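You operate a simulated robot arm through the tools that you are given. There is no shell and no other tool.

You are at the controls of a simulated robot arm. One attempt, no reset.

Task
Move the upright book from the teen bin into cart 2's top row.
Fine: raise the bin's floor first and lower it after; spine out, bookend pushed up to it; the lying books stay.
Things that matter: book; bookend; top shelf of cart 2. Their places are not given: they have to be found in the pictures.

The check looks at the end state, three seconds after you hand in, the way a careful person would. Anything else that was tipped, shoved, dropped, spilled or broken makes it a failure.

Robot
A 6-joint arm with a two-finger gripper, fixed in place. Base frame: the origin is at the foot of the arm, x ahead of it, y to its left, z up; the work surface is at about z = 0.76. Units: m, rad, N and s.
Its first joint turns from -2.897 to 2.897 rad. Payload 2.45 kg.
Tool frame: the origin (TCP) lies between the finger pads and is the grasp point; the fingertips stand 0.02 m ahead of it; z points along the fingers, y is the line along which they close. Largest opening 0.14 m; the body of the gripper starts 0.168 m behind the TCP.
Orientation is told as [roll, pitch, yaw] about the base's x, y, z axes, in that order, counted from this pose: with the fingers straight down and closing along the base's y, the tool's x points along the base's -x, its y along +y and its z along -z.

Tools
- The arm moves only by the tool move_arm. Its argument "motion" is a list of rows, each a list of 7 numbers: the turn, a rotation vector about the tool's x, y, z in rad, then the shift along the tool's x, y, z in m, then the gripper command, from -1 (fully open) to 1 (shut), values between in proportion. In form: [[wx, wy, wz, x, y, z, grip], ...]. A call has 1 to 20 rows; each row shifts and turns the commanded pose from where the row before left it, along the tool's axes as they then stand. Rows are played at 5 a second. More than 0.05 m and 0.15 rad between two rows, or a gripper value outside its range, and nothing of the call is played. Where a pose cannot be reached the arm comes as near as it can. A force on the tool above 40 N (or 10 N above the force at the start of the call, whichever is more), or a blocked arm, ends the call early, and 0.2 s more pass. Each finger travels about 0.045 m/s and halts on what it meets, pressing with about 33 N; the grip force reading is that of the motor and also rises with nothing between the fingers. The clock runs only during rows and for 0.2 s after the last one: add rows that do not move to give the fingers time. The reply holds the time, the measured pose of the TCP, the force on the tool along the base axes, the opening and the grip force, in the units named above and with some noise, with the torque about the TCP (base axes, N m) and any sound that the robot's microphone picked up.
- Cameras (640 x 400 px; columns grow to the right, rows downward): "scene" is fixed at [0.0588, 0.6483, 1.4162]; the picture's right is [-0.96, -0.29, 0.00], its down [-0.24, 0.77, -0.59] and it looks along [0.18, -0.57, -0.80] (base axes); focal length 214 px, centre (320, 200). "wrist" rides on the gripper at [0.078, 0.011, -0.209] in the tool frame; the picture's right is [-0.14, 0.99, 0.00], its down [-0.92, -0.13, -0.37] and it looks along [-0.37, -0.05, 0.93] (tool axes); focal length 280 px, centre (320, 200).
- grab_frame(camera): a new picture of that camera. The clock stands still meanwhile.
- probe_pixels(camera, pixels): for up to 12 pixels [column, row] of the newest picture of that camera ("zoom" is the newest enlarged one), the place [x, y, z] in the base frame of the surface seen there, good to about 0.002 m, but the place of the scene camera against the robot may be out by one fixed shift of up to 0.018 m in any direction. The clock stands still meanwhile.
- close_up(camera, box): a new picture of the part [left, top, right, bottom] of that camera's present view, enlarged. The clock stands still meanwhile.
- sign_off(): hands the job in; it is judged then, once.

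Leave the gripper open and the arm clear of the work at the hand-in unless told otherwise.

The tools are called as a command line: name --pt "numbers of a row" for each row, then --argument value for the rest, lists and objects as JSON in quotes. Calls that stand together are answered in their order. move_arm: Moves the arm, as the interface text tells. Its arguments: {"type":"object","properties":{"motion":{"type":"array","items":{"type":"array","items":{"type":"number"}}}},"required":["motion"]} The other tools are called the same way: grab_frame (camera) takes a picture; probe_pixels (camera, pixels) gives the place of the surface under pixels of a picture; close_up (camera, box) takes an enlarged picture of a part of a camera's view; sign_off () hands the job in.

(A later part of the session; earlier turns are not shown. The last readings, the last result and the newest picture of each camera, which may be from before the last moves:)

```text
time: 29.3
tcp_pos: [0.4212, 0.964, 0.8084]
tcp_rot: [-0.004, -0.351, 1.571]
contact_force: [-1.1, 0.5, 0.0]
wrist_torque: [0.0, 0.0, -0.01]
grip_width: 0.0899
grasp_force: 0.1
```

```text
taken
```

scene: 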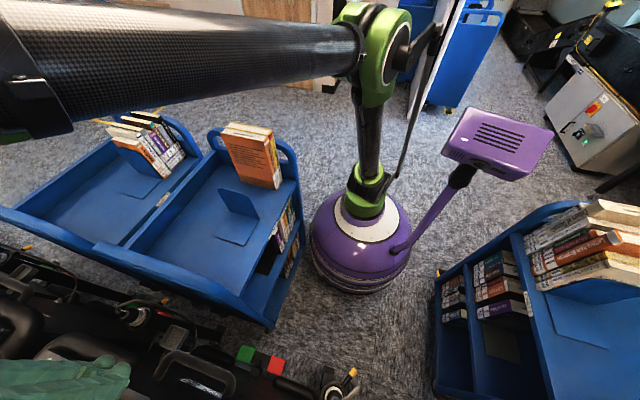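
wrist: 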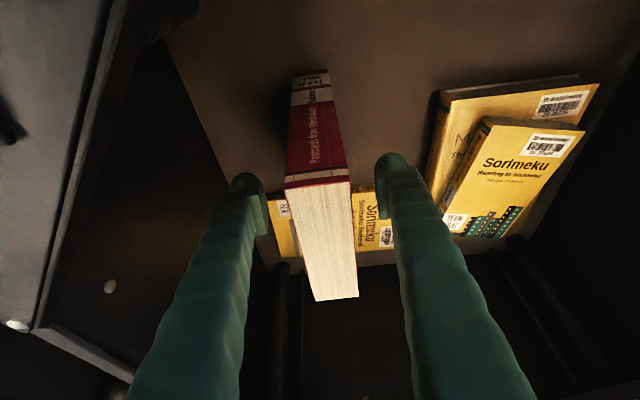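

Book is centred between the fingers. Closing.

move_arm --pt "0 0 0 0 0 0 0.2" --pt "0 0 0 0 0 0 0.45" --pt "0 0 0 0 0 0 0.6" --pt "0 0 0 0 0 0 1" --pt "0 0 0 0 0 0 1" --pt "0 0 0 0 0 0 1" --pt "0 0 0 0 0 0 1"

grab_frame --camera "wrist"

```text
time: 30.9
tcp_pos: [0.4205, 0.964, 0.8078]
tcp_rot: [-0.004, -0.352, 1.573]
contact_force: [-2.0, 0.0, -1.4]
wrist_torque: [-0.03, 0.21, 0.0]
grip_width: 0.0369
grasp_force: 33.1
```

```text
taken
```

wrist: 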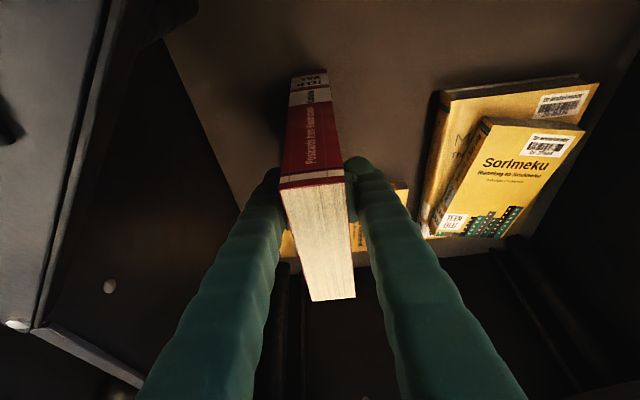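

Held: width 0.0369, 33 N. Lifting straight up, 0.09 m first.

move_arm --pt "0 0 0 -0.0052 0 -0.0141 1" --pt "0 0 0 -0.0052 0 -0.0141 1" --pt "0 0 0 -0.0104 0 -0.02815 1" --pt "0 0 0 -0.0104 0 -0.02815 1" --pt "0 0 0 0 0 0 1"

grab_frame --camera "wrist"

```text
time: 32.1
tcp_pos: [0.4212, 0.9625, 0.9016]
tcp_rot: [-0.002, -0.352, 1.57]
contact_force: [-0.7, -0.6, -3.9]
wrist_torque: [-0.06, 0.03, 0.01]
grip_width: 0.037
grasp_force: 32.9
```

```text
taken
```

wrist: 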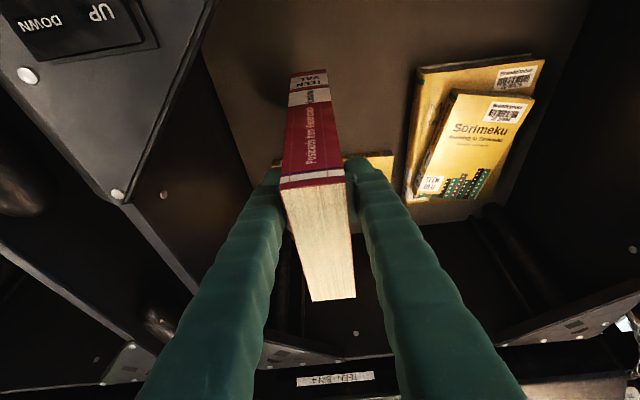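

Secure. Lifting a further 0.24 m while easing 4 cm back toward me.

move_arm --pt "0 0 0 -0.0057 0 -0.0299 1" --pt "0 0 0 -0.0057 0 -0.0299 1" --pt "0 0 0 -0.0057 0 -0.0299 1" --pt "0 0 0 -0.0057 0 -0.0299 1" --pt "0 0 0 -0.0057 0 -0.0299 1" --pt "0 0 0 -0.0057 0 -0.0299 1" --pt "0 0 0 -0.0057 0 -0.0299 1" --pt "0 0 0 -0.0057 0 -0.0299 1" --pt "0 0 0 0 0 0 1"

grab_frame --camera "wrist"

```text
time: 34.1
tcp_pos: [0.4209, 0.9262, 1.1406]
tcp_rot: [-0.004, -0.353, 1.57]
contact_force: [0.1, -0.3, -4.1]
wrist_torque: [-0.05, -0.04, 0.02]
grip_width: 0.0369
grasp_force: 33.3
```

```text
taken
```

wrist: 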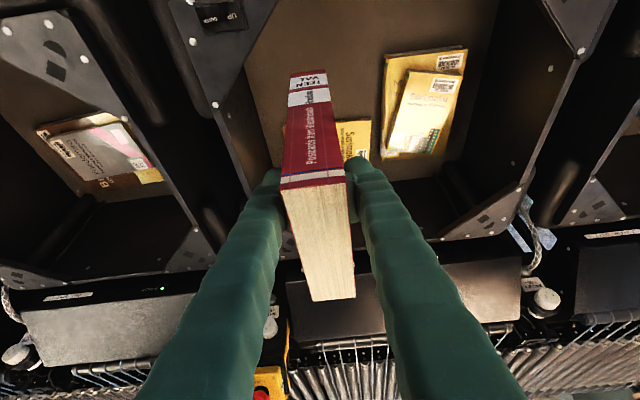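

Book is clear of the bin (bottom ≈0.99). Moving back to y≈0.6 at height.

move_arm --pt "0 0 0 0.0414 0 -0.0198 1" --pt "0 0 0 0.0414 0 -0.0198 1" --pt "0 0 0 0.0414 0 -0.0198 1" --pt "0 0 0 0.0414 0 -0.0198 1" --pt "0 0 0 0.0414 0 -0.0198 1" --pt "0 0 0 0.0414 0 -0.0198 1" --pt "0 0 0 0.0414 0 -0.0198 1" --pt "0 0 0 0 0 0 1"

move_arm --pt "0.04937 0 0.134 0 0 0 1" --pt "0.04937 0 0.134 0 0 0 1" --pt "0.04937 0 0.134 0 0 0 1" --pt "0.04937 0 0.134 0 0 0 1" --pt "0.04937 0 0.134 0 0 0 1" --pt "0.04937 0 0.134 0 0 0 1" --pt "0.04937 0 0.134 0 0 0 1" --pt "0.04937 0 0.134 0 0 0 1" --pt "0.04937 0 0.134 0 0 0 1" --pt "0.04937 0 0.134 0 0 0 1" --pt "0.04937 0 0.134 0 0 0 1" --pt "0 0 0 0 0 0 1"

grab_frame --camera "wrist"

grab_frame --camera "scene"

```text
time: 35.9
tcp_pos: [0.4196, 0.6052, 1.1684]
tcp_rot: [-0.003, -0.354, 1.572]
contact_force: [-0.4, -1.2, -4.1]
wrist_torque: [-0.07, 0.02, -0.01]
grip_width: 0.0372
grasp_force: 32.8
```

```text
time: 38.5
tcp_pos: [0.4196, 0.6055, 1.1701]
tcp_rot: [0.0, -0.355, -0.001]
contact_force: [0.2, 0.2, -4.7]
wrist_torque: [-0.03, 0.05, 0.01]
grip_width: 0.0371
grasp_force: 32.9
```

```text
taken
```

wrist: 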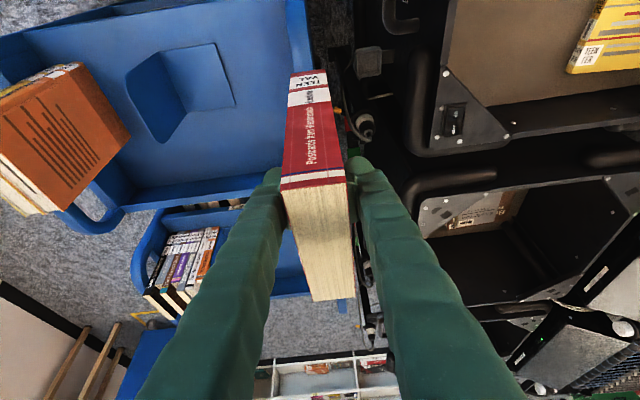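

```text
taken
```

scene: 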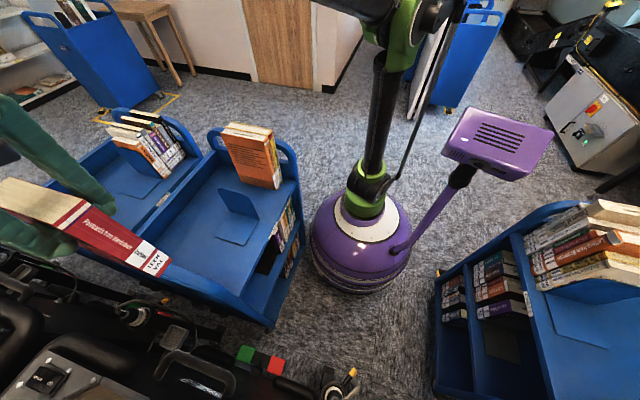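

Spine now faces −x. The orange books and the bookend are at the left of this wrist view. Probing them: orange front cover, its lower corner, bookend plate and base, shelf edges.

close_up --camera "wrist" --box '[0, 0, 320, 220]'

probe_pixels --camera "wrist" --pixels '[[75, 65], [130, 135], [60, 210], [3, 95], [126, 75], [165, 140], [183, 112], [216, 44], [232, 105], [160, 55], [110, 190], [60, 50]]'

probe_pixels --camera "wrist" --pixels '[[200, 130], [100, 40], [25, 45], [150, 195], [270, 80], [290, 10], [250, 170], [40, 80], [20, 180], [60, 120], [100, 160], [140, 10]]'

```text
1.82 times, centred on (160, 110) of wrist
```

zoom: 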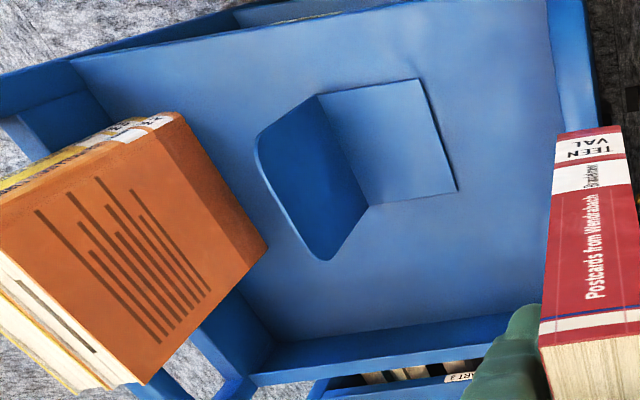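

```text
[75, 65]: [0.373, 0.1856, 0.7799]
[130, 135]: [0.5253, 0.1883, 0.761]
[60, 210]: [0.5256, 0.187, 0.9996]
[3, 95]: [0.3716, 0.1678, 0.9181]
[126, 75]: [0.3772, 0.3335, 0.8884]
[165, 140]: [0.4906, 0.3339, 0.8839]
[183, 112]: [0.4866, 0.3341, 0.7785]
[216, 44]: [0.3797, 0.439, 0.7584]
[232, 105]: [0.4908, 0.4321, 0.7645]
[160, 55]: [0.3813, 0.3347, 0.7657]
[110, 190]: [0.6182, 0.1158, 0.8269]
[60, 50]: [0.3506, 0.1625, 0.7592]
```

```text
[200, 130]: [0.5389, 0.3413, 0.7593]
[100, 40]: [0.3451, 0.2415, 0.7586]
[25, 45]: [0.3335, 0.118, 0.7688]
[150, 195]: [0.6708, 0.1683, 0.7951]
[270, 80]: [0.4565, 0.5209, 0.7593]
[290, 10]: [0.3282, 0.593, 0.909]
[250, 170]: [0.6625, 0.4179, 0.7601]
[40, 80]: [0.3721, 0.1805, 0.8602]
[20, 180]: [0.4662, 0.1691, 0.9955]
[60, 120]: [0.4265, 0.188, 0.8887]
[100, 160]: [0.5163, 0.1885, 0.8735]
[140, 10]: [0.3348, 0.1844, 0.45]
```

In the wrist frame: shelf z≈0.759, orange cover plane y≈0.188 with spines at x≈0.372, bookend plate y≈0.334 (x 0.378–0.491, base reaching y≈0.439). The gap is 0.146 m. I'll move along y to 0.247 at height.

move_arm --pt "0 0 0 0 -0.0448 0 1" --pt "0 0 0 0 -0.0448 0 1" --pt "0 0 0 0 -0.0448 0 1" --pt "0 0 0 0 -0.0448 0 1" --pt "0 0 0 0 -0.0448 0 1" --pt "0 0 0 0 -0.0448 0 1" --pt "0 0 0 0 -0.0448 0 1" --pt "0 0 0 0 -0.0449 0 1" --pt "0 0 0 0 0 0 1" --pt "0 0 0 0 0 0 1"

grab_frame --camera "wrist"

grab_frame --camera "scene"

```text
time: 40.7
tcp_pos: [0.4212, 0.2486, 1.1685]
tcp_rot: [0.0, -0.356, -0.003]
contact_force: [0.3, -0.3, -4.5]
wrist_torque: [0.02, 0.09, -0.01]
grip_width: 0.037
grasp_force: 33.2
```

```text
taken
```

wrist: 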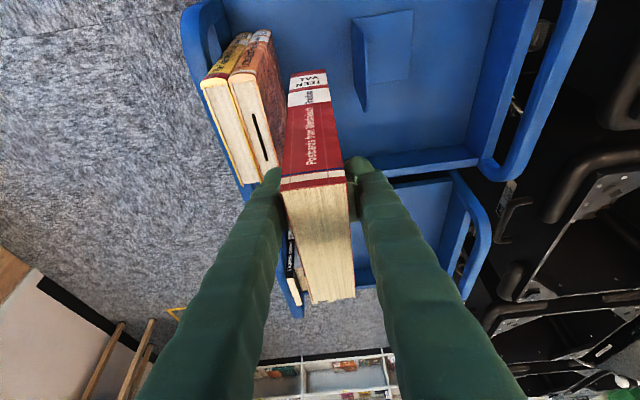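

```text
taken
```

scene: 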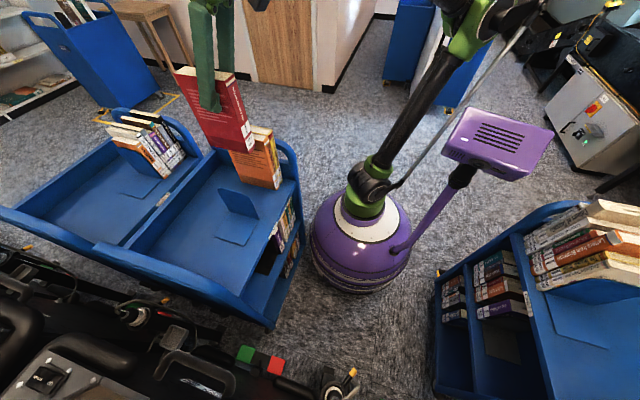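

Over the gap. Probing the held book's spine (x of spine, y faces) and the neighbour's edges.

probe_pixels --camera "wrist" --pixels '[[310, 150], [300, 80], [286, 183], [342, 178], [292, 78], [324, 74], [277, 150], [262, 40], [275, 100], [365, 90], [240, 45], [330, 290]]'

probe_pixels --camera "scene" --pixels '[[225, 120], [248, 130], [250, 150], [262, 165], [278, 165], [240, 205], [225, 210], [213, 132], [252, 172]]'

```text
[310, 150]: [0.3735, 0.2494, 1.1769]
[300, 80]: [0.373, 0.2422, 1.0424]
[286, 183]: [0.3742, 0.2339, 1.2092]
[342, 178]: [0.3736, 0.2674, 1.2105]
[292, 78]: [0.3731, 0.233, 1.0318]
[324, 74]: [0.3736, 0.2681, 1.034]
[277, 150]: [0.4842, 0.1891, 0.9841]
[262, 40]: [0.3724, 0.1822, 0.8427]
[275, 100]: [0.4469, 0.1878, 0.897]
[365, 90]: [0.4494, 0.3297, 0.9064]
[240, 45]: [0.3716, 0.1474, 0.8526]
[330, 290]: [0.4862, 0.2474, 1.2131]
```

```text
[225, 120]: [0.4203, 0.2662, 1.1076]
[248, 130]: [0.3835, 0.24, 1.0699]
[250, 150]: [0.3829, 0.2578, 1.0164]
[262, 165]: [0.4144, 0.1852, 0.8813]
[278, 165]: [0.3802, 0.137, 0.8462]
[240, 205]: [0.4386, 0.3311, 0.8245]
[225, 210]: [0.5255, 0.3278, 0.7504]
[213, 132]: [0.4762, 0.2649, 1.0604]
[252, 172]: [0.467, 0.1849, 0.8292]
```

Held book is vertical: spine x≈0.3735, y 0.2325–0.268, bottom ≈1.015. Descending 0.235 m straight down, stopping 2 cm above the shelf.

move_arm --pt "0 0 0 0.00817 0 0.02203 1" --pt "0 0 0 0.00817 0 0.02203 1" --pt "0 0 0 0.00817 0 0.02203 1" --pt "0 0 0 0.00817 0 0.02203 1" --pt "0 0 0 0.00817 0 0.02203 1" --pt "0 0 0 0.00817 0 0.02203 1" --pt "0 0 0 0.00817 0 0.02203 1" --pt "0 0 0 0.00817 0 0.02203 1" --pt "0 0 0 0.00817 0 0.02203 1" --pt "0 0 0 0.00817 0 0.02203 1" --pt "0 0 0 0 0 0 1" --pt "0 0 0 0 0 0 1"

grab_frame --camera "wrist"

close_up --camera "scene" --box '[160, 90, 320, 250]'

```text
time: 43.3
tcp_pos: [0.4194, 0.2465, 0.9332]
tcp_rot: [-0.001, -0.356, -0.002]
contact_force: [0.0, -0.2, -4.0]
wrist_torque: [0.01, 0.09, -0.01]
grip_width: 0.0369
grasp_force: 33.2
```

```text
taken
```

wrist: 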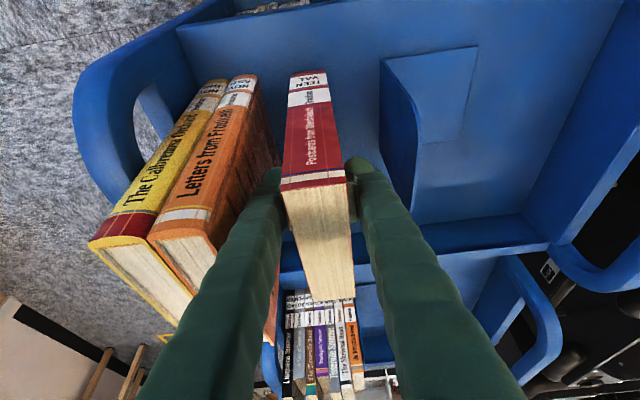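

```text
2.50 times, centred on (240, 170) of scene
```

zoom: 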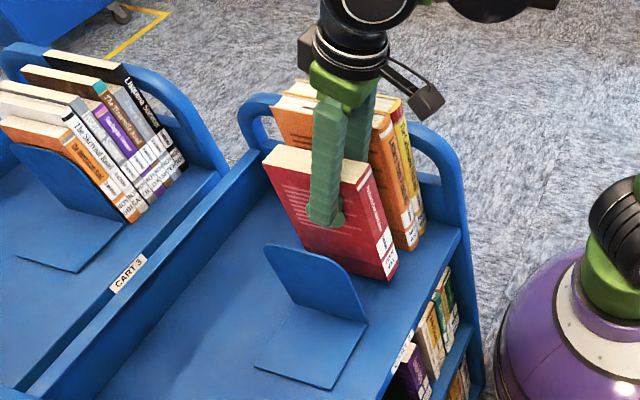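

All clear: the book hangs in the gap beside the orange book. Lowering in small steps to touch the shelf.

move_arm --pt "0 0 0 0.00174 0 0.00469 1" --pt "0 0 0 0.00174 0 0.00469 1" --pt "0 0 0 0.00174 0 0.00469 1" --pt "0 0 0 0.0007 0 0.00188 1" --pt "0 0 0 0.00035 0 0.00094 1" --pt "0 0 0 0 0 0 1"

```text
time: 44.7
tcp_pos: [0.419, 0.2457, 0.9163]
tcp_rot: [0.0, -0.356, -0.001]
contact_force: [0.5, 0.1, -4.8]
wrist_torque: [0.01, 0.08, 0.01]
grip_width: 0.037
grasp_force: 33.1
```

No contact yet (force still the −4 N weight). Continuing in 1 mm steps.

move_arm --pt "0 0 0 0.00035 0 0.00094 1" --pt "0 0 0 0.00035 0 0.00094 1" --pt "0 0 0 0.00035 0 0.00094 1" --pt "0 0 0 0 0 0 1"

close_up --camera "scene" --box '[210, 150, 290, 220]'

```text
time: 45.7
tcp_pos: [0.4184, 0.2458, 0.9134]
tcp_rot: [0.0, -0.356, -0.002]
contact_force: [0.6, -0.4, -4.1]
wrist_torque: [0.0, 0.03, -0.01]
grip_width: 0.037
grasp_force: 32.8
```

```text
5.71 times, centred on (250, 185) of scene
```

zoom: 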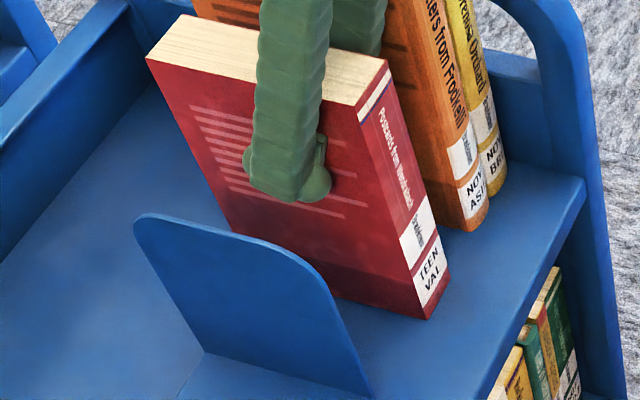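

move_arm --pt "0 0 0 0.00035 0 0.00094 1" --pt "0 0 0 0.00035 0 0.00094 1" --pt "0 0 0 0 0 0 1"

```text
time: 46.5
tcp_pos: [0.4188, 0.2461, 0.9123]
tcp_rot: [-0.001, -0.357, 0.001]
contact_force: [-4.5, 0.1, 15.4]
wrist_torque: [-0.03, -0.81, 0.01]
grip_width: 0.0367
grasp_force: 32.7
```

Contact felt (about +19 N change). Easing up 0.7 mm and opening slightly to 0.053 m.

move_arm --pt "0 0 0 -0.00025 0 -0.00066 1" --pt "0 0 0 0 0 0 0.45" --pt "0 0 0 0 0 0 0.4" --pt "0 0 0 0 0 0 0.32" --pt "0 0 0 0 0 0 0.243" --pt "0 0 0 0 0 0 0.243" --pt "0 0 0 0 0 0 0.243"

grab_frame --camera "wrist"

close_up --camera "scene" --box '[210, 120, 290, 220]'

```text
time: 48.1
tcp_pos: [0.4186, 0.2471, 0.9122]
tcp_rot: [-0.001, -0.357, -0.002]
contact_force: [0.2, 0.1, -0.7]
wrist_torque: [-0.01, -0.01, 0.0]
grip_width: 0.053
grasp_force: 0.1
```

```text
taken
```

wrist: 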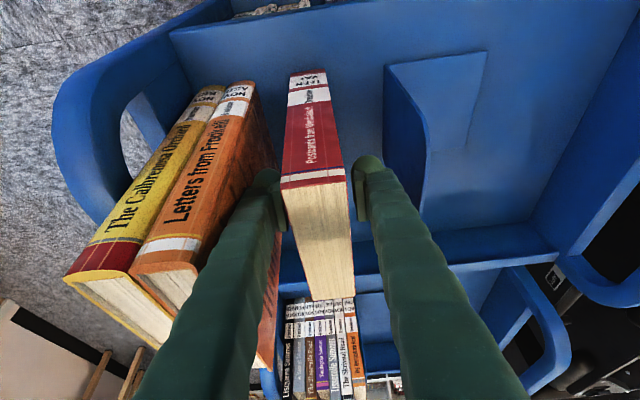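

```text
4.00 times, centred on (250, 170) of scene
```

zoom: 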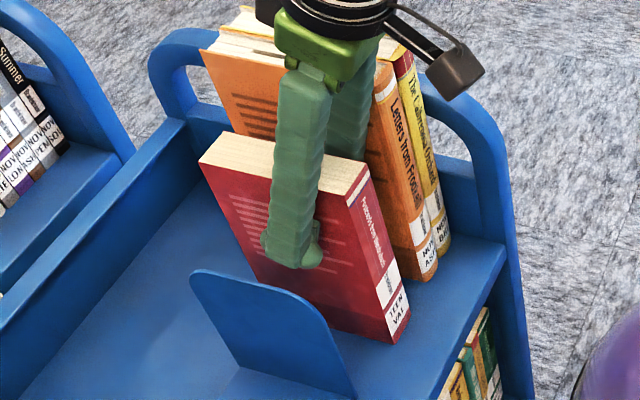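

Released; the book stands by itself. Retreating backward along the finger axis.

move_arm --pt "0 0 0 0 0 -0.015 0.243" --pt "0 0 0 0 0 -0.025 0.243" --pt "0 0 0 0 0 -0.03 0.243" --pt "0 0 0 0 0 -0.03 0.243" --pt "0 0 0 0 0 -0.04 0.243" --pt "0 0 0 0 0 -0.04 0.243" --pt "0 0 0 0 0 0 0.243"

grab_frame --camera "wrist"

close_up --camera "scene" --box '[160, 90, 320, 250]'

```text
time: 49.7
tcp_pos: [0.3525, 0.248, 1.0818]
tcp_rot: [-0.001, -0.355, -0.001]
contact_force: [0.4, 0.2, 0.7]
wrist_torque: [0.01, 0.04, 0.0]
grip_width: 0.0529
grasp_force: 0.0
```

```text
taken
```

wrist: 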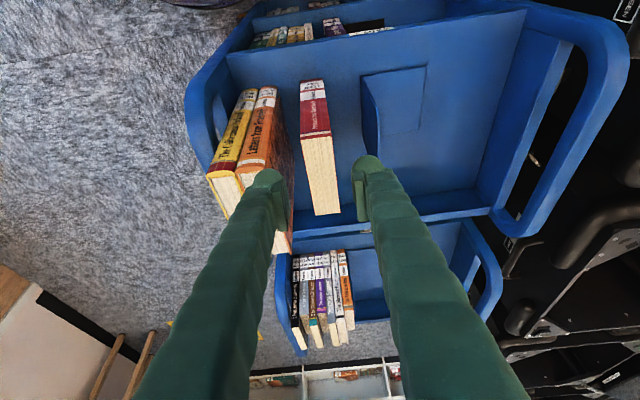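

```text
2.50 times, centred on (240, 170) of scene
```

zoom: 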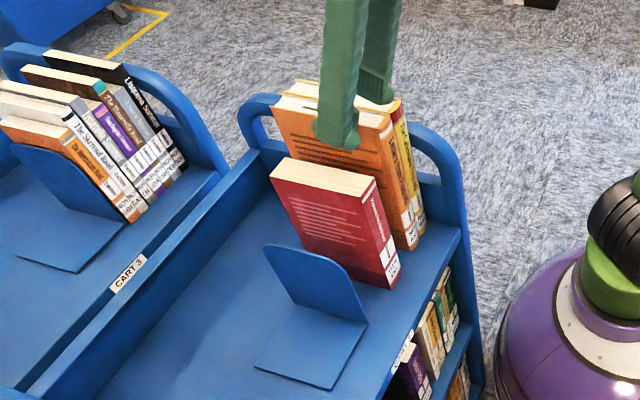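

The red book stands upright. Now for the bookend: I'll level the tool, close the fingers, lean the tool so the fingertips point toward −y, and go to (0.435, 0.42, 1.11) behind the bookend plate.

move_arm --pt "0 0.1183 0 0 0 -0.01 0.243" --pt "0 0.1183 0 0 0 -0.01 0.243" --pt "0 0.1183 0 0 0 -0.01 0.243" --pt "0 0 0 -0.0165 0.0344 -0.002 0.243" --pt "0 0 0 -0.0165 0.0344 -0.002 1" --pt "0 0 0 -0.0165 0.0344 0 1" --pt "0 0 0 -0.0165 0.0344 0 1" --pt "0 0 0 -0.0165 0.0344 0 1" --pt "0.1333 0 0 0 0 0 1" --pt "0.1333 0 0 0 0 0 1" --pt "0.1333 0 0 0 0 0 1" --pt "0 0 0 0 0 0 1" --pt "0 0 0 0 0 0 1"

grab_frame --camera "wrist"

grab_frame --camera "scene"

```text
time: 52.5
tcp_pos: [0.4317, 0.4182, 1.1114]
tcp_rot: [-0.4, 0.001, 0.001]
contact_force: [-0.4, -0.7, -0.6]
wrist_torque: [0.01, 0.0, 0.08]
grip_width: 0.0
grasp_force: 28.6
```

```text
taken
```

wrist: 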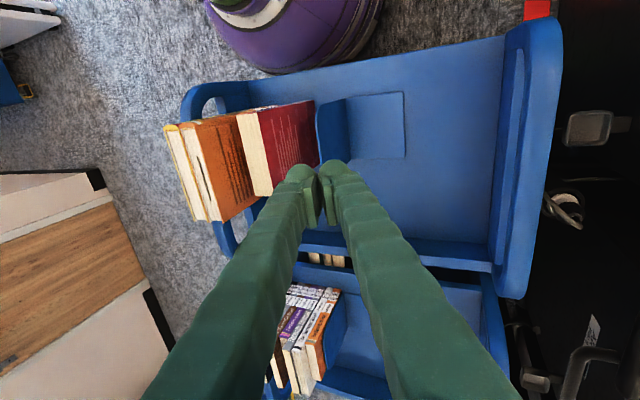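

```text
taken
```

scene: 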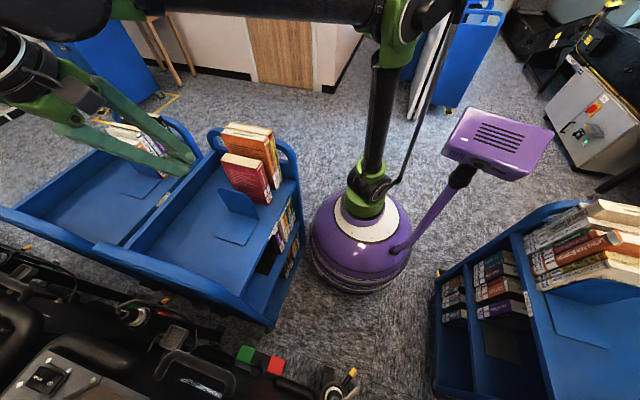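

Good pose. Descending behind the bookend to TCP z≈0.83.

move_arm --pt "0 0 0 0 0.01563 0.03697 1" --pt "0 0 0 0 0.01563 0.03697 1" --pt "0 0 0 0 0.01563 0.03697 1" --pt "0 0 0 0 0.01563 0.03697 1" --pt "0 0 0 0 0.01563 0.03697 1" --pt "0 0 0 0 0.01563 0.03697 1" --pt "0 0 0 0 0.01563 0.03697 1" --pt "0 0 0 0 0 0 1" --pt "0 0 0 0 0 0 1"

grab_frame --camera "wrist"

close_up --camera "scene" --box '[140, 120, 300, 270]'

```text
time: 54.5
tcp_pos: [0.4333, 0.4157, 0.8307]
tcp_rot: [-0.4, 0.0, 0.001]
contact_force: [-0.1, -0.1, 0.0]
wrist_torque: [0.02, 0.0, 0.02]
grip_width: 0.0001
grasp_force: 29.4
```

```text
taken
```

wrist: 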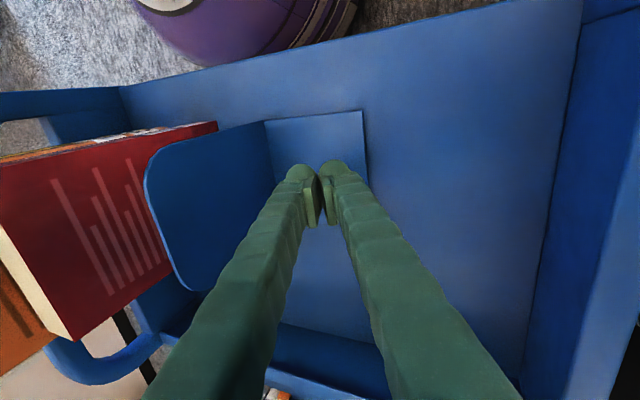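

```text
2.67 times, centred on (220, 195) of scene
```

zoom: 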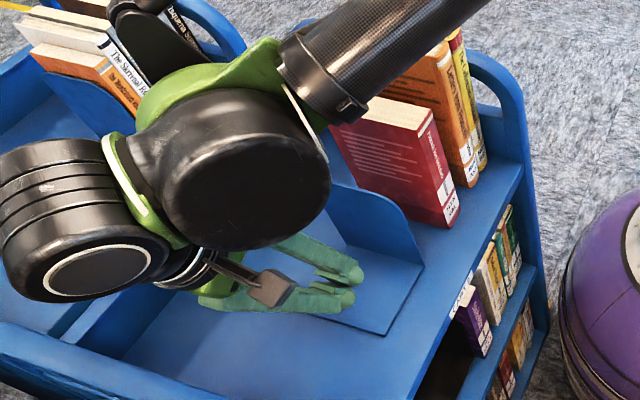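

Fingertips are over the bookend's base, behind its plate. Probing the fingertip and the base for heights before the final lowering.

probe_pixels --camera "wrist" --pixels '[[300, 175], [330, 165], [300, 130], [345, 150], [265, 150], [250, 180], [215, 125], [20, 180], [150, 200], [440, 150], [180, 250], [310, 225]]'

grab_frame --camera "scene"

probe_pixels --camera "scene" --pixels '[[223, 180], [242, 182], [260, 150], [258, 165], [200, 220], [172, 222], [160, 232], [272, 222], [262, 232], [238, 228], [262, 140], [170, 205]]'

```text
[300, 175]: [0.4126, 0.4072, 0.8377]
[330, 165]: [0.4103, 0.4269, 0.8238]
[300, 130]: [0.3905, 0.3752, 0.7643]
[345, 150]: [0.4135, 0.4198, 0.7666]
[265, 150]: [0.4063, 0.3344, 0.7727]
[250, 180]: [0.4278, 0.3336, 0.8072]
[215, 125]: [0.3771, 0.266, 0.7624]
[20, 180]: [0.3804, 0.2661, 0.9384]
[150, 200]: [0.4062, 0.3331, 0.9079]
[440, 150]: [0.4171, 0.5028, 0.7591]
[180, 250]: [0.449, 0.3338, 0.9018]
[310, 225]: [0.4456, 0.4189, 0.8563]
```

```text
taken
```

scene: 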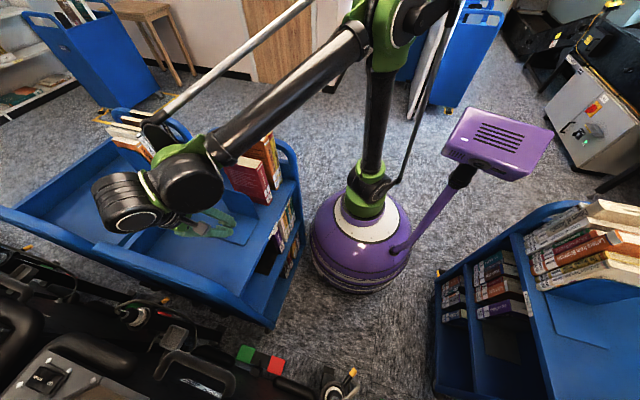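

```text
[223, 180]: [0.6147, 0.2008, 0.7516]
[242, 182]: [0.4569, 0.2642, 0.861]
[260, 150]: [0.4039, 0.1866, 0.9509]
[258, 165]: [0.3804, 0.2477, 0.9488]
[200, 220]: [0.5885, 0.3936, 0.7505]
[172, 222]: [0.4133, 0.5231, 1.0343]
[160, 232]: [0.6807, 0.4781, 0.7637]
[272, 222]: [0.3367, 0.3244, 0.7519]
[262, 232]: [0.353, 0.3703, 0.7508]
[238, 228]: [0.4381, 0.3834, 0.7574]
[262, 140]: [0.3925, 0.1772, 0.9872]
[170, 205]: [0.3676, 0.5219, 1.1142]
```

Checking the forearm's height above the books along its length.

probe_pixels --camera "scene" --pixels '[[340, 50], [300, 78], [260, 105], [240, 125], [225, 140], [212, 155], [190, 185], [125, 205], [150, 160], [215, 200]]'

```text
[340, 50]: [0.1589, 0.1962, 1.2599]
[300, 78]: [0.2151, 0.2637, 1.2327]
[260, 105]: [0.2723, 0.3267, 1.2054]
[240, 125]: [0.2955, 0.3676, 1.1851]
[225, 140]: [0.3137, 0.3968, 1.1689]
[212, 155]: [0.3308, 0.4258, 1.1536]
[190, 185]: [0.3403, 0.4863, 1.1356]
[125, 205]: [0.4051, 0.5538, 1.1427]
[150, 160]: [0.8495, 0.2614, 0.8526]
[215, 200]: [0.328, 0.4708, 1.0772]
```

Forearm underside ≈1.1, well above the book tops. Lowering the tips just above the base and approaching the plate.

move_arm --pt "0 0 0 0 0.0053 0.0125 1" --pt "0 0 0 0 0.0052 0.0124 1" --pt "0 0 0 0 -0.0138 0.0058 1" --pt "0 0 0 0 -0.0138 0.0058 1" --pt "0 0 0 0 -0.0092 0.0039 1" --pt "0 0 0 0 0 0 1"

grab_frame --camera "wrist"

```text
time: 55.9
tcp_pos: [0.4305, 0.3784, 0.8075]
tcp_rot: [-0.4, -0.001, -0.001]
contact_force: [0.4, 0.2, -0.1]
wrist_torque: [0.04, -0.01, -0.01]
grip_width: 0.0
grasp_force: 29.6
```

```text
taken
```

wrist: 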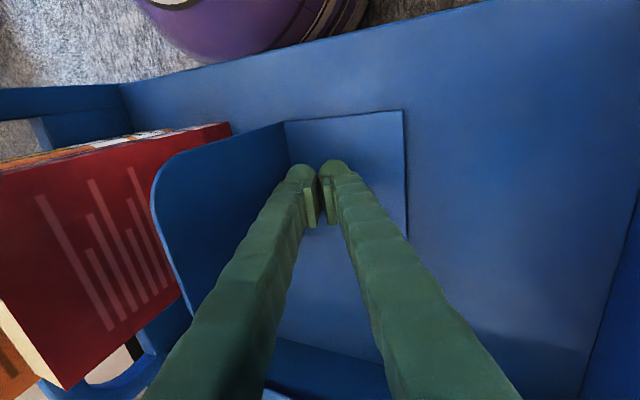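

Lowering 4 mm and making contact with the plate gently (5 mm steps).

move_arm --pt "0 0 0 0 0.0016 0.0037 1" --pt "0 0 0 0 -0.0046 0.00195 1" --pt "0 0 0 0 -0.0046 0.00195 1" --pt "0 0 0 0 -0.0046 0.00195 1" --pt "0 0 0 0 -0.0046 0.00195 1" --pt "0 0 0 0 -0.0046 0.00195 1" --pt "0 0 0 0 -0.0046 0.00195 1" --pt "0 0 0 0 0 0 1"

grab_frame --camera "wrist"

probe_pixels --camera "wrist" --pixels '[[260, 150], [230, 180], [180, 200], [340, 130], [60, 200]]'

```text
time: 57.7
tcp_pos: [0.4321, 0.3478, 0.8017]
tcp_rot: [-0.399, -0.001, 0.0]
contact_force: [-1.1, 1.9, 0.6]
wrist_torque: [-0.04, -0.01, -0.04]
grip_width: 0.0
grasp_force: 29.1
```

```text
taken
```

wrist: 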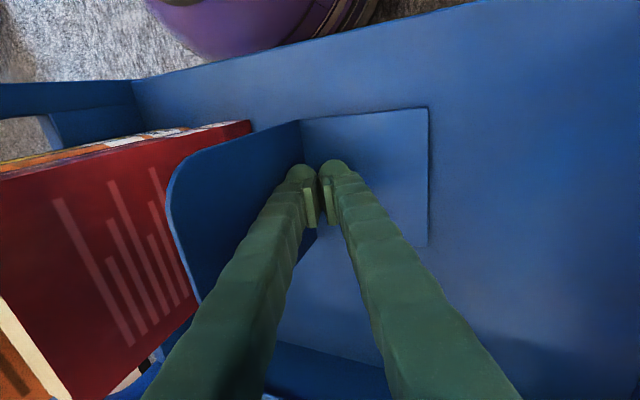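

```text
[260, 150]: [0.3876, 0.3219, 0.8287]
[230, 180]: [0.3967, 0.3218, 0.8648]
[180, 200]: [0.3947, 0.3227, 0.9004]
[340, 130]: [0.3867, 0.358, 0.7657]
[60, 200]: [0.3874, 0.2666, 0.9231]
```

Contact made with ~2 N; bookend slides, plate remains vertical (now y≈0.322). Sliding it 45 mm further toward the book.

move_arm --pt "0 0 0 0 -0.0046 0.00195 1" --pt "0 0 0 0 -0.0046 0.00195 1" --pt "0 0 0 0 -0.0046 0.00195 1" --pt "0 0 0 0 -0.0046 0.00195 1" --pt "0 0 0 0 -0.0046 0.00195 1" --pt "0 0 0 0 -0.0046 0.00195 1" --pt "0 0 0 0 -0.0046 0.00195 1" --pt "0 0 0 0 -0.0046 0.00195 1" --pt "0 0 0 0 -0.0046 0.00195 1" --pt "0 0 0 0 0 0 1"

grab_frame --camera "wrist"

probe_pixels --camera "wrist" --pixels '[[260, 150], [240, 180], [190, 200], [340, 130], [60, 200], [120, 250]]'

close_up --camera "scene" --box '[140, 90, 320, 270]'

```text
time: 59.9
tcp_pos: [0.434, 0.3042, 0.8043]
tcp_rot: [-0.399, 0.0, 0.0]
contact_force: [-0.1, 3.2, -0.1]
wrist_torque: [-0.02, -0.02, 0.01]
grip_width: 0.0
grasp_force: 29.5
```

```text
taken
```

wrist: 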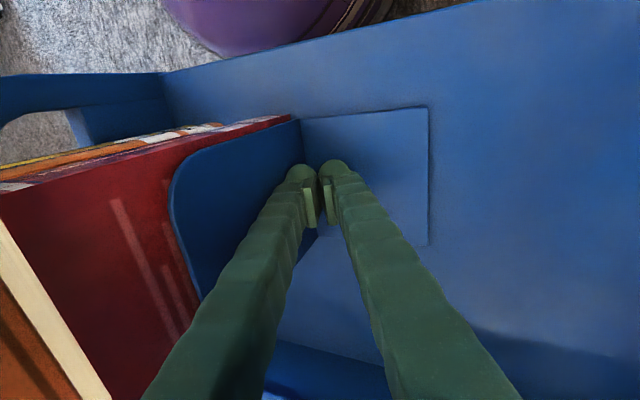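

```text
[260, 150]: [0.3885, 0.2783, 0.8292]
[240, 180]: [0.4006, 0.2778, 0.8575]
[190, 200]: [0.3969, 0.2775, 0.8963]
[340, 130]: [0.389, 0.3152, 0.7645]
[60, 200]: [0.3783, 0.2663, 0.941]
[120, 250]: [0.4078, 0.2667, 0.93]
```

```text
2.22 times, centred on (230, 180) of scene
```

zoom: 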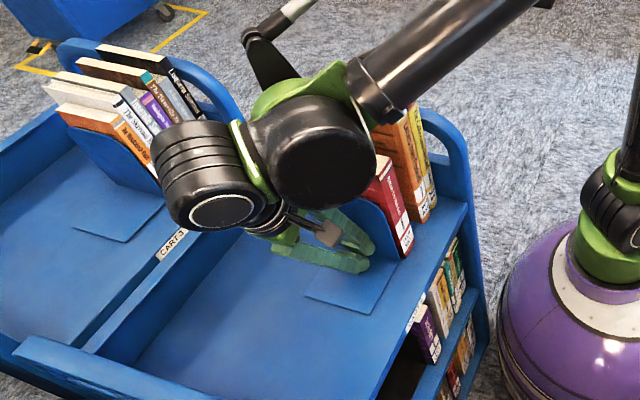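

Plate is 8 mm from the book. Now pushing slowly (3 mm steps) so plate meets book and both slide toward the orange book; then checking that the book stays vertical.

move_arm --pt "0 0 0 0 -0.00276 0.00117 1" --pt "0 0 0 0 -0.00276 0.00117 1" --pt "0 0 0 0 -0.00276 0.00117 1" --pt "0 0 0 0 -0.00276 0.00117 1" --pt "0 0 0 0 -0.00276 0.00117 1" --pt "0 0 0 0 -0.00276 0.00117 1" --pt "0 0 0 0 0 0 1"

grab_frame --camera "wrist"

probe_pixels --camera "wrist" --pixels '[[260, 150], [240, 180], [190, 200], [340, 130], [60, 200], [120, 250], [270, 125], [150, 165]]'

close_up --camera "scene" --box '[200, 110, 300, 210]'

```text
time: 61.5
tcp_pos: [0.4324, 0.2855, 0.8028]
tcp_rot: [-0.399, 0.0, -0.001]
contact_force: [-0.5, 3.5, 0.6]
wrist_torque: [-0.03, 0.02, 0.04]
grip_width: 0.0001
grasp_force: 29.1
```

```text
taken
```

wrist: 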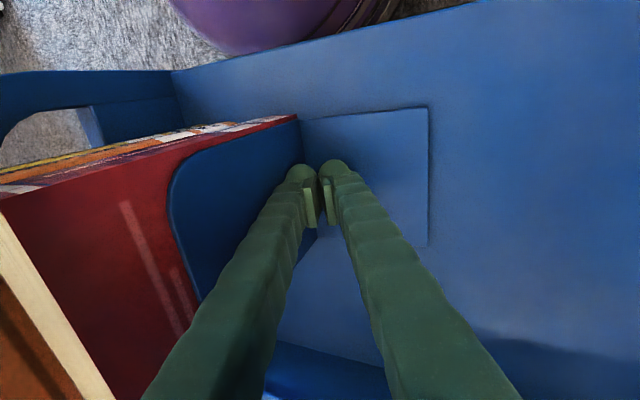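

```text
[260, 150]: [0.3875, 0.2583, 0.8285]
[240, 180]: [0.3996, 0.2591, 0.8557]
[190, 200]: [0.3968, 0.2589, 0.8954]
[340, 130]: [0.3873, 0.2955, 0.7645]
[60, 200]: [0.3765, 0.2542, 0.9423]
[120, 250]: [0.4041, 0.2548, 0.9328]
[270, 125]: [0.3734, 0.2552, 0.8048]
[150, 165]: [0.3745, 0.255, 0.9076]
```

```text
4.00 times, centred on (250, 160) of scene
```

zoom: 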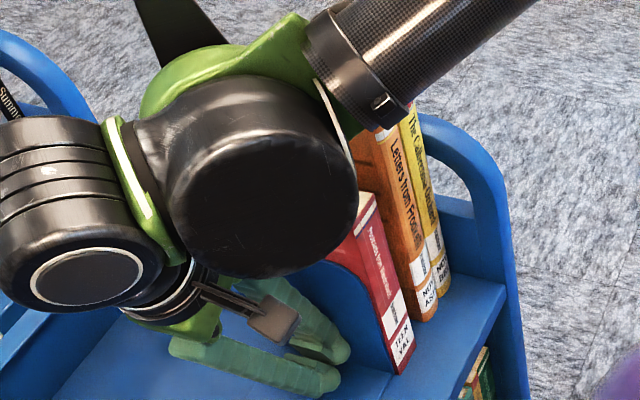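

Book and bookend slide together, flush and vertical; 30 mm gap remains to the orange book. Checking the wrist housing's position relative to the orange book before going on.

probe_pixels --camera "zoom" --pixels '[[250, 190], [340, 200], [330, 240], [260, 268], [350, 160], [300, 110], [380, 110], [330, 60], [370, 140], [420, 200]]'

```text
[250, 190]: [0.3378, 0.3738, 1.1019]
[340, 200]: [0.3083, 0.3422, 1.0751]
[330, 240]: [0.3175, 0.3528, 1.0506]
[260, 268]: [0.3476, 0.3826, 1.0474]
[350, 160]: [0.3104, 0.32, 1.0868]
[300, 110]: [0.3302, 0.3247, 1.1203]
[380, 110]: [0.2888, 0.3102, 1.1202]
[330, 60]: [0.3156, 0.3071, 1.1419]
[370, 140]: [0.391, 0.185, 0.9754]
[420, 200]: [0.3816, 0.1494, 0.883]
```

Housing stays above 1.04 and beyond the books. Pushing 24 mm more.

move_arm --pt "0 0 0 0 -0.00276 0.00117 1" --pt "0 0 0 0 -0.00276 0.00117 1" --pt "0 0 0 0 -0.00276 0.00117 1" --pt "0 0 0 0 -0.00276 0.00117 1" --pt "0 0 0 0 -0.00276 0.00117 1" --pt "0 0 0 0 -0.00276 0.00117 1" --pt "0 0 0 0 -0.00276 0.00117 1" --pt "0 0 0 0 -0.00276 0.00117 1" --pt "0 0 0 0 0 0 1"

grab_frame --camera "wrist"

probe_pixels --camera "wrist" --pixels '[[260, 150], [240, 180], [190, 200], [340, 130], [60, 230], [120, 250], [270, 125], [150, 165], [20, 185], [20, 170], [10, 320]]'

close_up --camera "scene" --box '[200, 110, 300, 210]'

```text
time: 63.5
tcp_pos: [0.4313, 0.2615, 0.8026]
tcp_rot: [-0.399, -0.001, -0.002]
contact_force: [-0.3, 4.0, 1.4]
wrist_torque: [0.0, 0.02, 0.01]
grip_width: 0.0
grasp_force: 29.0
```

```text
taken
```

wrist: 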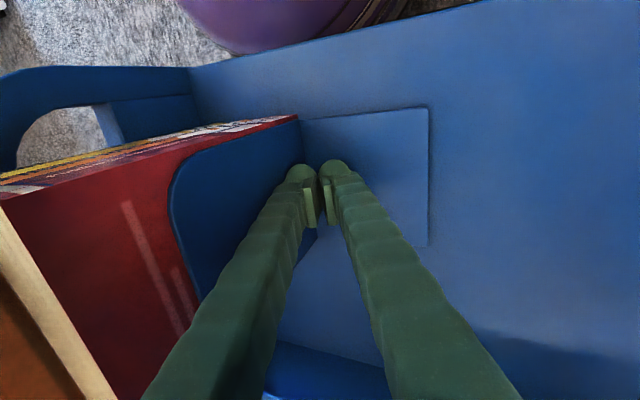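

```text
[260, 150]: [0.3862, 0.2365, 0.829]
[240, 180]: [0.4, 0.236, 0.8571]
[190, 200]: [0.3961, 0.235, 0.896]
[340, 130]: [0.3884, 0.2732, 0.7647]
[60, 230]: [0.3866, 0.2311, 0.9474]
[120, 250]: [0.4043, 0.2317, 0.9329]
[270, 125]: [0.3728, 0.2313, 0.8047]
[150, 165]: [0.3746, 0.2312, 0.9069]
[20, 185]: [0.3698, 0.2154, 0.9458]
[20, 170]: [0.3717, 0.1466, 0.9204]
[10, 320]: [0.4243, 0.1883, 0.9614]
```

```text
4.00 times, centred on (250, 160) of scene
```

zoom: 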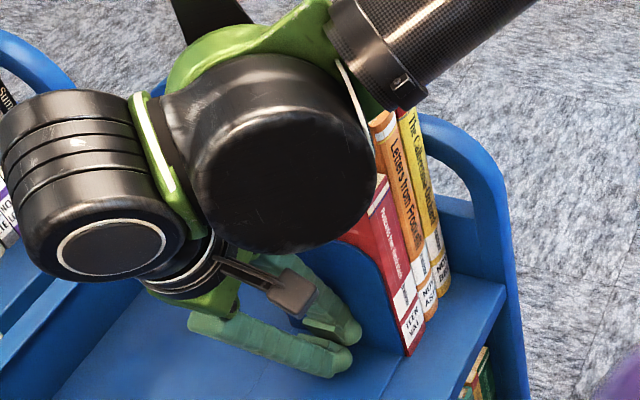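

Book face at 0.2312, gap to orange ≈6–7 mm. Pushing the last bit in 1 mm steps, watching the force.

move_arm --pt "0 0 0 0 -0.00138 0.00058 1" --pt "0 0 0 0 -0.00138 0.00058 1" --pt "0 0 0 0 -0.00138 0.00058 1" --pt "0 0 0 0 -0.00092 0.00039 1" --pt "0 0 0 0 0 0 1"

grab_frame --camera "wrist"

probe_pixels --camera "wrist" --pixels '[[260, 150], [190, 200], [60, 230], [120, 250], [270, 125], [150, 165], [10, 320]]'

close_up --camera "scene" --box '[270, 130, 310, 210]'

```text
time: 64.7
tcp_pos: [0.4322, 0.2561, 0.8018]
tcp_rot: [-0.399, 0.001, 0.0]
contact_force: [1.2, 5.3, 0.2]
wrist_torque: [-0.03, 0.01, 0.09]
grip_width: 0.0
grasp_force: 29.6
```

```text
taken
```

wrist: 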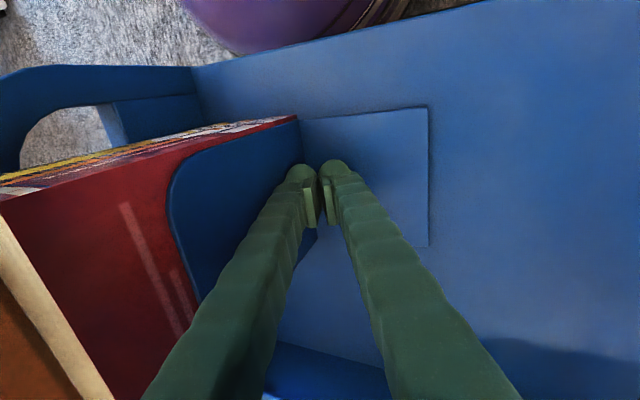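

```text
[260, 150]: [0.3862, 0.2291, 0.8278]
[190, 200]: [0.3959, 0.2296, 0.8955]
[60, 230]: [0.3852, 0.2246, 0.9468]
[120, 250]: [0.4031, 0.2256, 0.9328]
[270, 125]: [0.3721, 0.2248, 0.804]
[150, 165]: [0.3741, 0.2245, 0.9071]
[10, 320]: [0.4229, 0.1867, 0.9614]
```

```text
5.00 times, centred on (290, 170) of scene
```

zoom: 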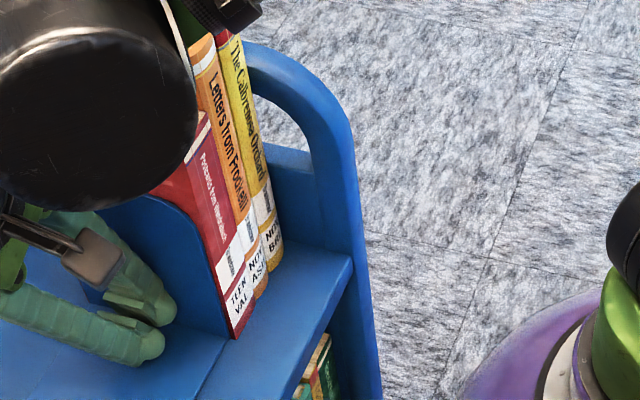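

Now the red book sits flush against the orange book (force up slightly to 5 N), bookend flush against it. Backing off +y, then up.

move_arm --pt "0 0 0 0 0.0092 -0.0039 1" --pt "0 0 0 0 0.0276 -0.0117 1" --pt "0 0 0 0 0.0276 -0.0117 1" --pt "0 0 0 0 0.0276 -0.0117 1" --pt "0 0 0 0 -0.0156 -0.0368 1" --pt "0 0 0 0 -0.0156 -0.0368 1" --pt "0 0 0 0 -0.0156 -0.0368 1" --pt "0 0 0 0 -0.0156 -0.0368 1" --pt "0 0 0 0 -0.0156 -0.0368 1" --pt "0 0 0 0 -0.0156 -0.0368 1" --pt "0 0 0 0 -0.0156 -0.0368 1" --pt "0 0 0 0 -0.0156 -0.0368 1" --pt "0 0 0 0 -0.0156 -0.0368 1" --pt "0 0 0 0 0 0 1"

grab_frame --camera "scene"

grab_frame --camera "wrist"

close_up --camera "scene" --box '[180, 100, 320, 250]'

```text
time: 67.7
tcp_pos: [0.4324, 0.3547, 1.1613]
tcp_rot: [-0.399, -0.001, -0.001]
contact_force: [0.1, -0.5, -0.7]
wrist_torque: [0.0, 0.02, 0.01]
grip_width: 0.0
grasp_force: 29.2
```

```text
taken
```

scene: 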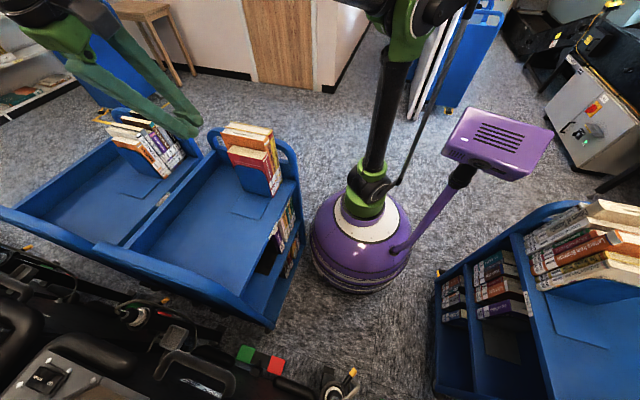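

```text
taken
```

wrist: 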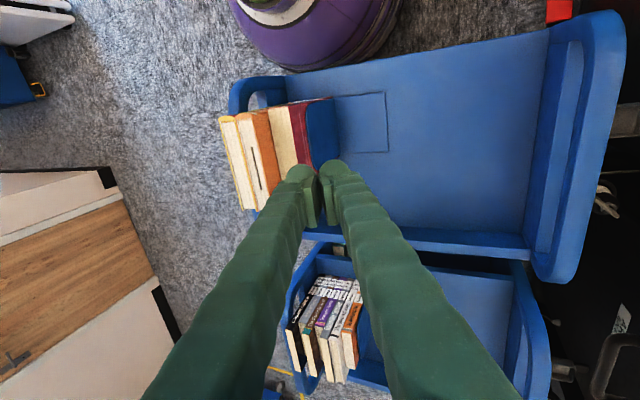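

```text
2.67 times, centred on (250, 175) of scene
```

zoom: 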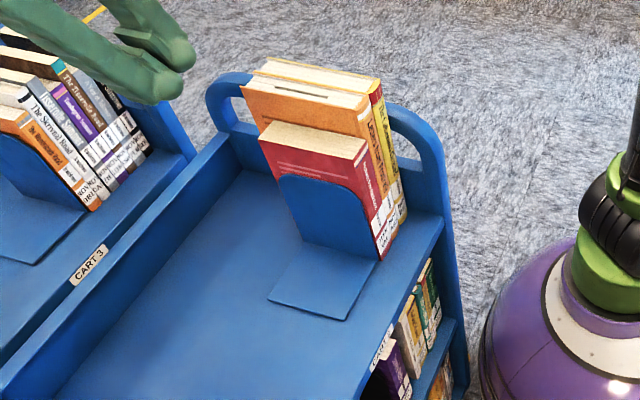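

The row looks right: red book upright, spine out, bookend flush. Now the bin floor must be lowered. I level the tool, return to y≈0.7 at height, and yaw by 90° again.

move_arm --pt "-0.133 0 0 0 0 0 1" --pt "-0.133 0 0 0 0 0 1" --pt "-0.133 0 0 0 0 0 1" --pt "0 0 0 0 0.045 -0.005 1" --pt "0 0 0 0 0.045 -0.005 1" --pt "0 0 0 0 0.045 -0.005 1" --pt "0 0 0 0 0.045 -0.005 1" --pt "0 0 0 0 0.045 -0.005 1" --pt "0 0 0 0 0.045 -0.005 1" --pt "0 0 0 0 0.045 -0.005 1" --pt "0 0 0 0 0.03 0 1"

move_arm --pt "0 0 -0.1428 0 0 0 1" --pt "0 0 -0.1428 0 0 0 1" --pt "0 0 -0.1428 0 0 0 1" --pt "0 0 -0.1428 0 0 0 1" --pt "0 0 -0.1428 0 0 0 1" --pt "0 0 -0.1428 0 0 0 1" --pt "0 0 -0.1428 0 0 0 1" --pt "0 0 -0.1428 0 0 0 1" --pt "0 0 -0.1428 0 0 0 1" --pt "0 0 -0.1428 0 0 0 1" --pt "0 0 -0.1428 0 0 0 1" --pt "0 0 0 0 0 0 1"

grab_frame --camera "wrist"

```text
time: 70.1
tcp_pos: [0.4321, 0.7005, 1.1967]
tcp_rot: [0.002, 0.001, 0.0]
contact_force: [-0.8, -1.0, 1.1]
wrist_torque: [0.12, -0.05, -0.03]
grip_width: 0.0001
grasp_force: 29.3
```

```text
time: 72.7
tcp_pos: [0.432, 0.6995, 1.1966]
tcp_rot: [-0.001, 0.001, 1.57]
contact_force: [-0.4, 0.0, -0.3]
wrist_torque: [-0.04, -0.05, 0.03]
grip_width: 0.0
grasp_force: 29.6
```

```text
taken
```

wrist: 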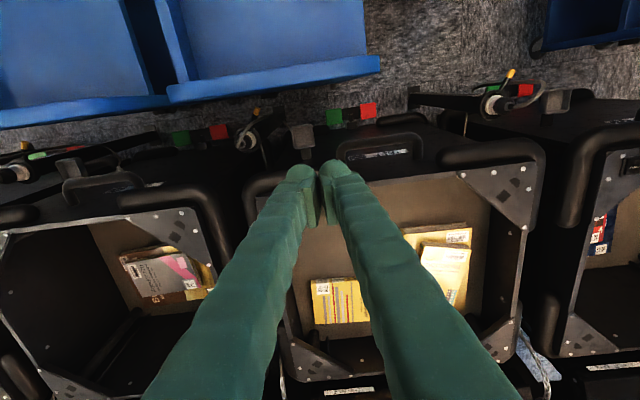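

Moving above the DOWN half at (0.531, 0.827).

move_arm --pt "0 0 0 -0.02125 -0.0165 0.0328 1" --pt "0 0 0 -0.02125 -0.0165 0.0328 1" --pt "0 0 0 -0.02125 -0.0165 0.0328 1" --pt "0 0 0 -0.02125 -0.0165 0.0328 1" --pt "0 0 0 -0.02125 -0.0165 0.0328 1" --pt "0 0 0 -0.02125 -0.0165 0.0328 1" --pt "0 0 0 0 0 0 1" --pt "0 0 0 0 0 0 1"

grab_frame --camera "wrist"

close_up --camera "wrist" --box '[220, 80, 420, 220]'

```text
time: 74.5
tcp_pos: [0.5327, 0.8313, 1.0019]
tcp_rot: [0.0, 0.002, 1.57]
contact_force: [-0.4, -0.6, -0.4]
wrist_torque: [0.02, 0.03, -0.02]
grip_width: 0.0001
grasp_force: 29.3
```

```text
taken
```

wrist: 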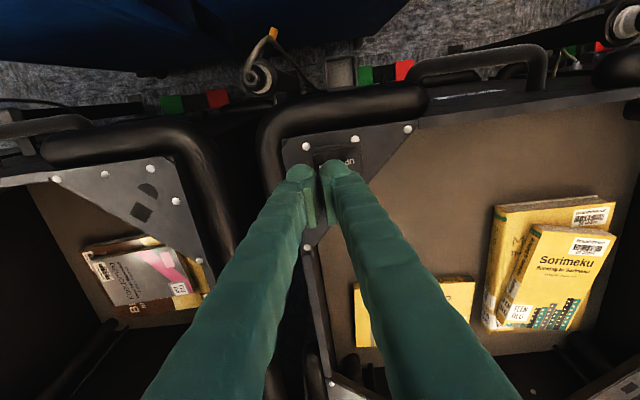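

```text
2.86 times, centred on (320, 150) of wrist
```

zoom: 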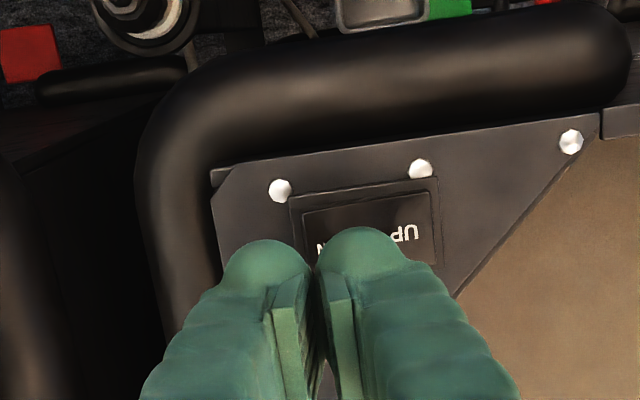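

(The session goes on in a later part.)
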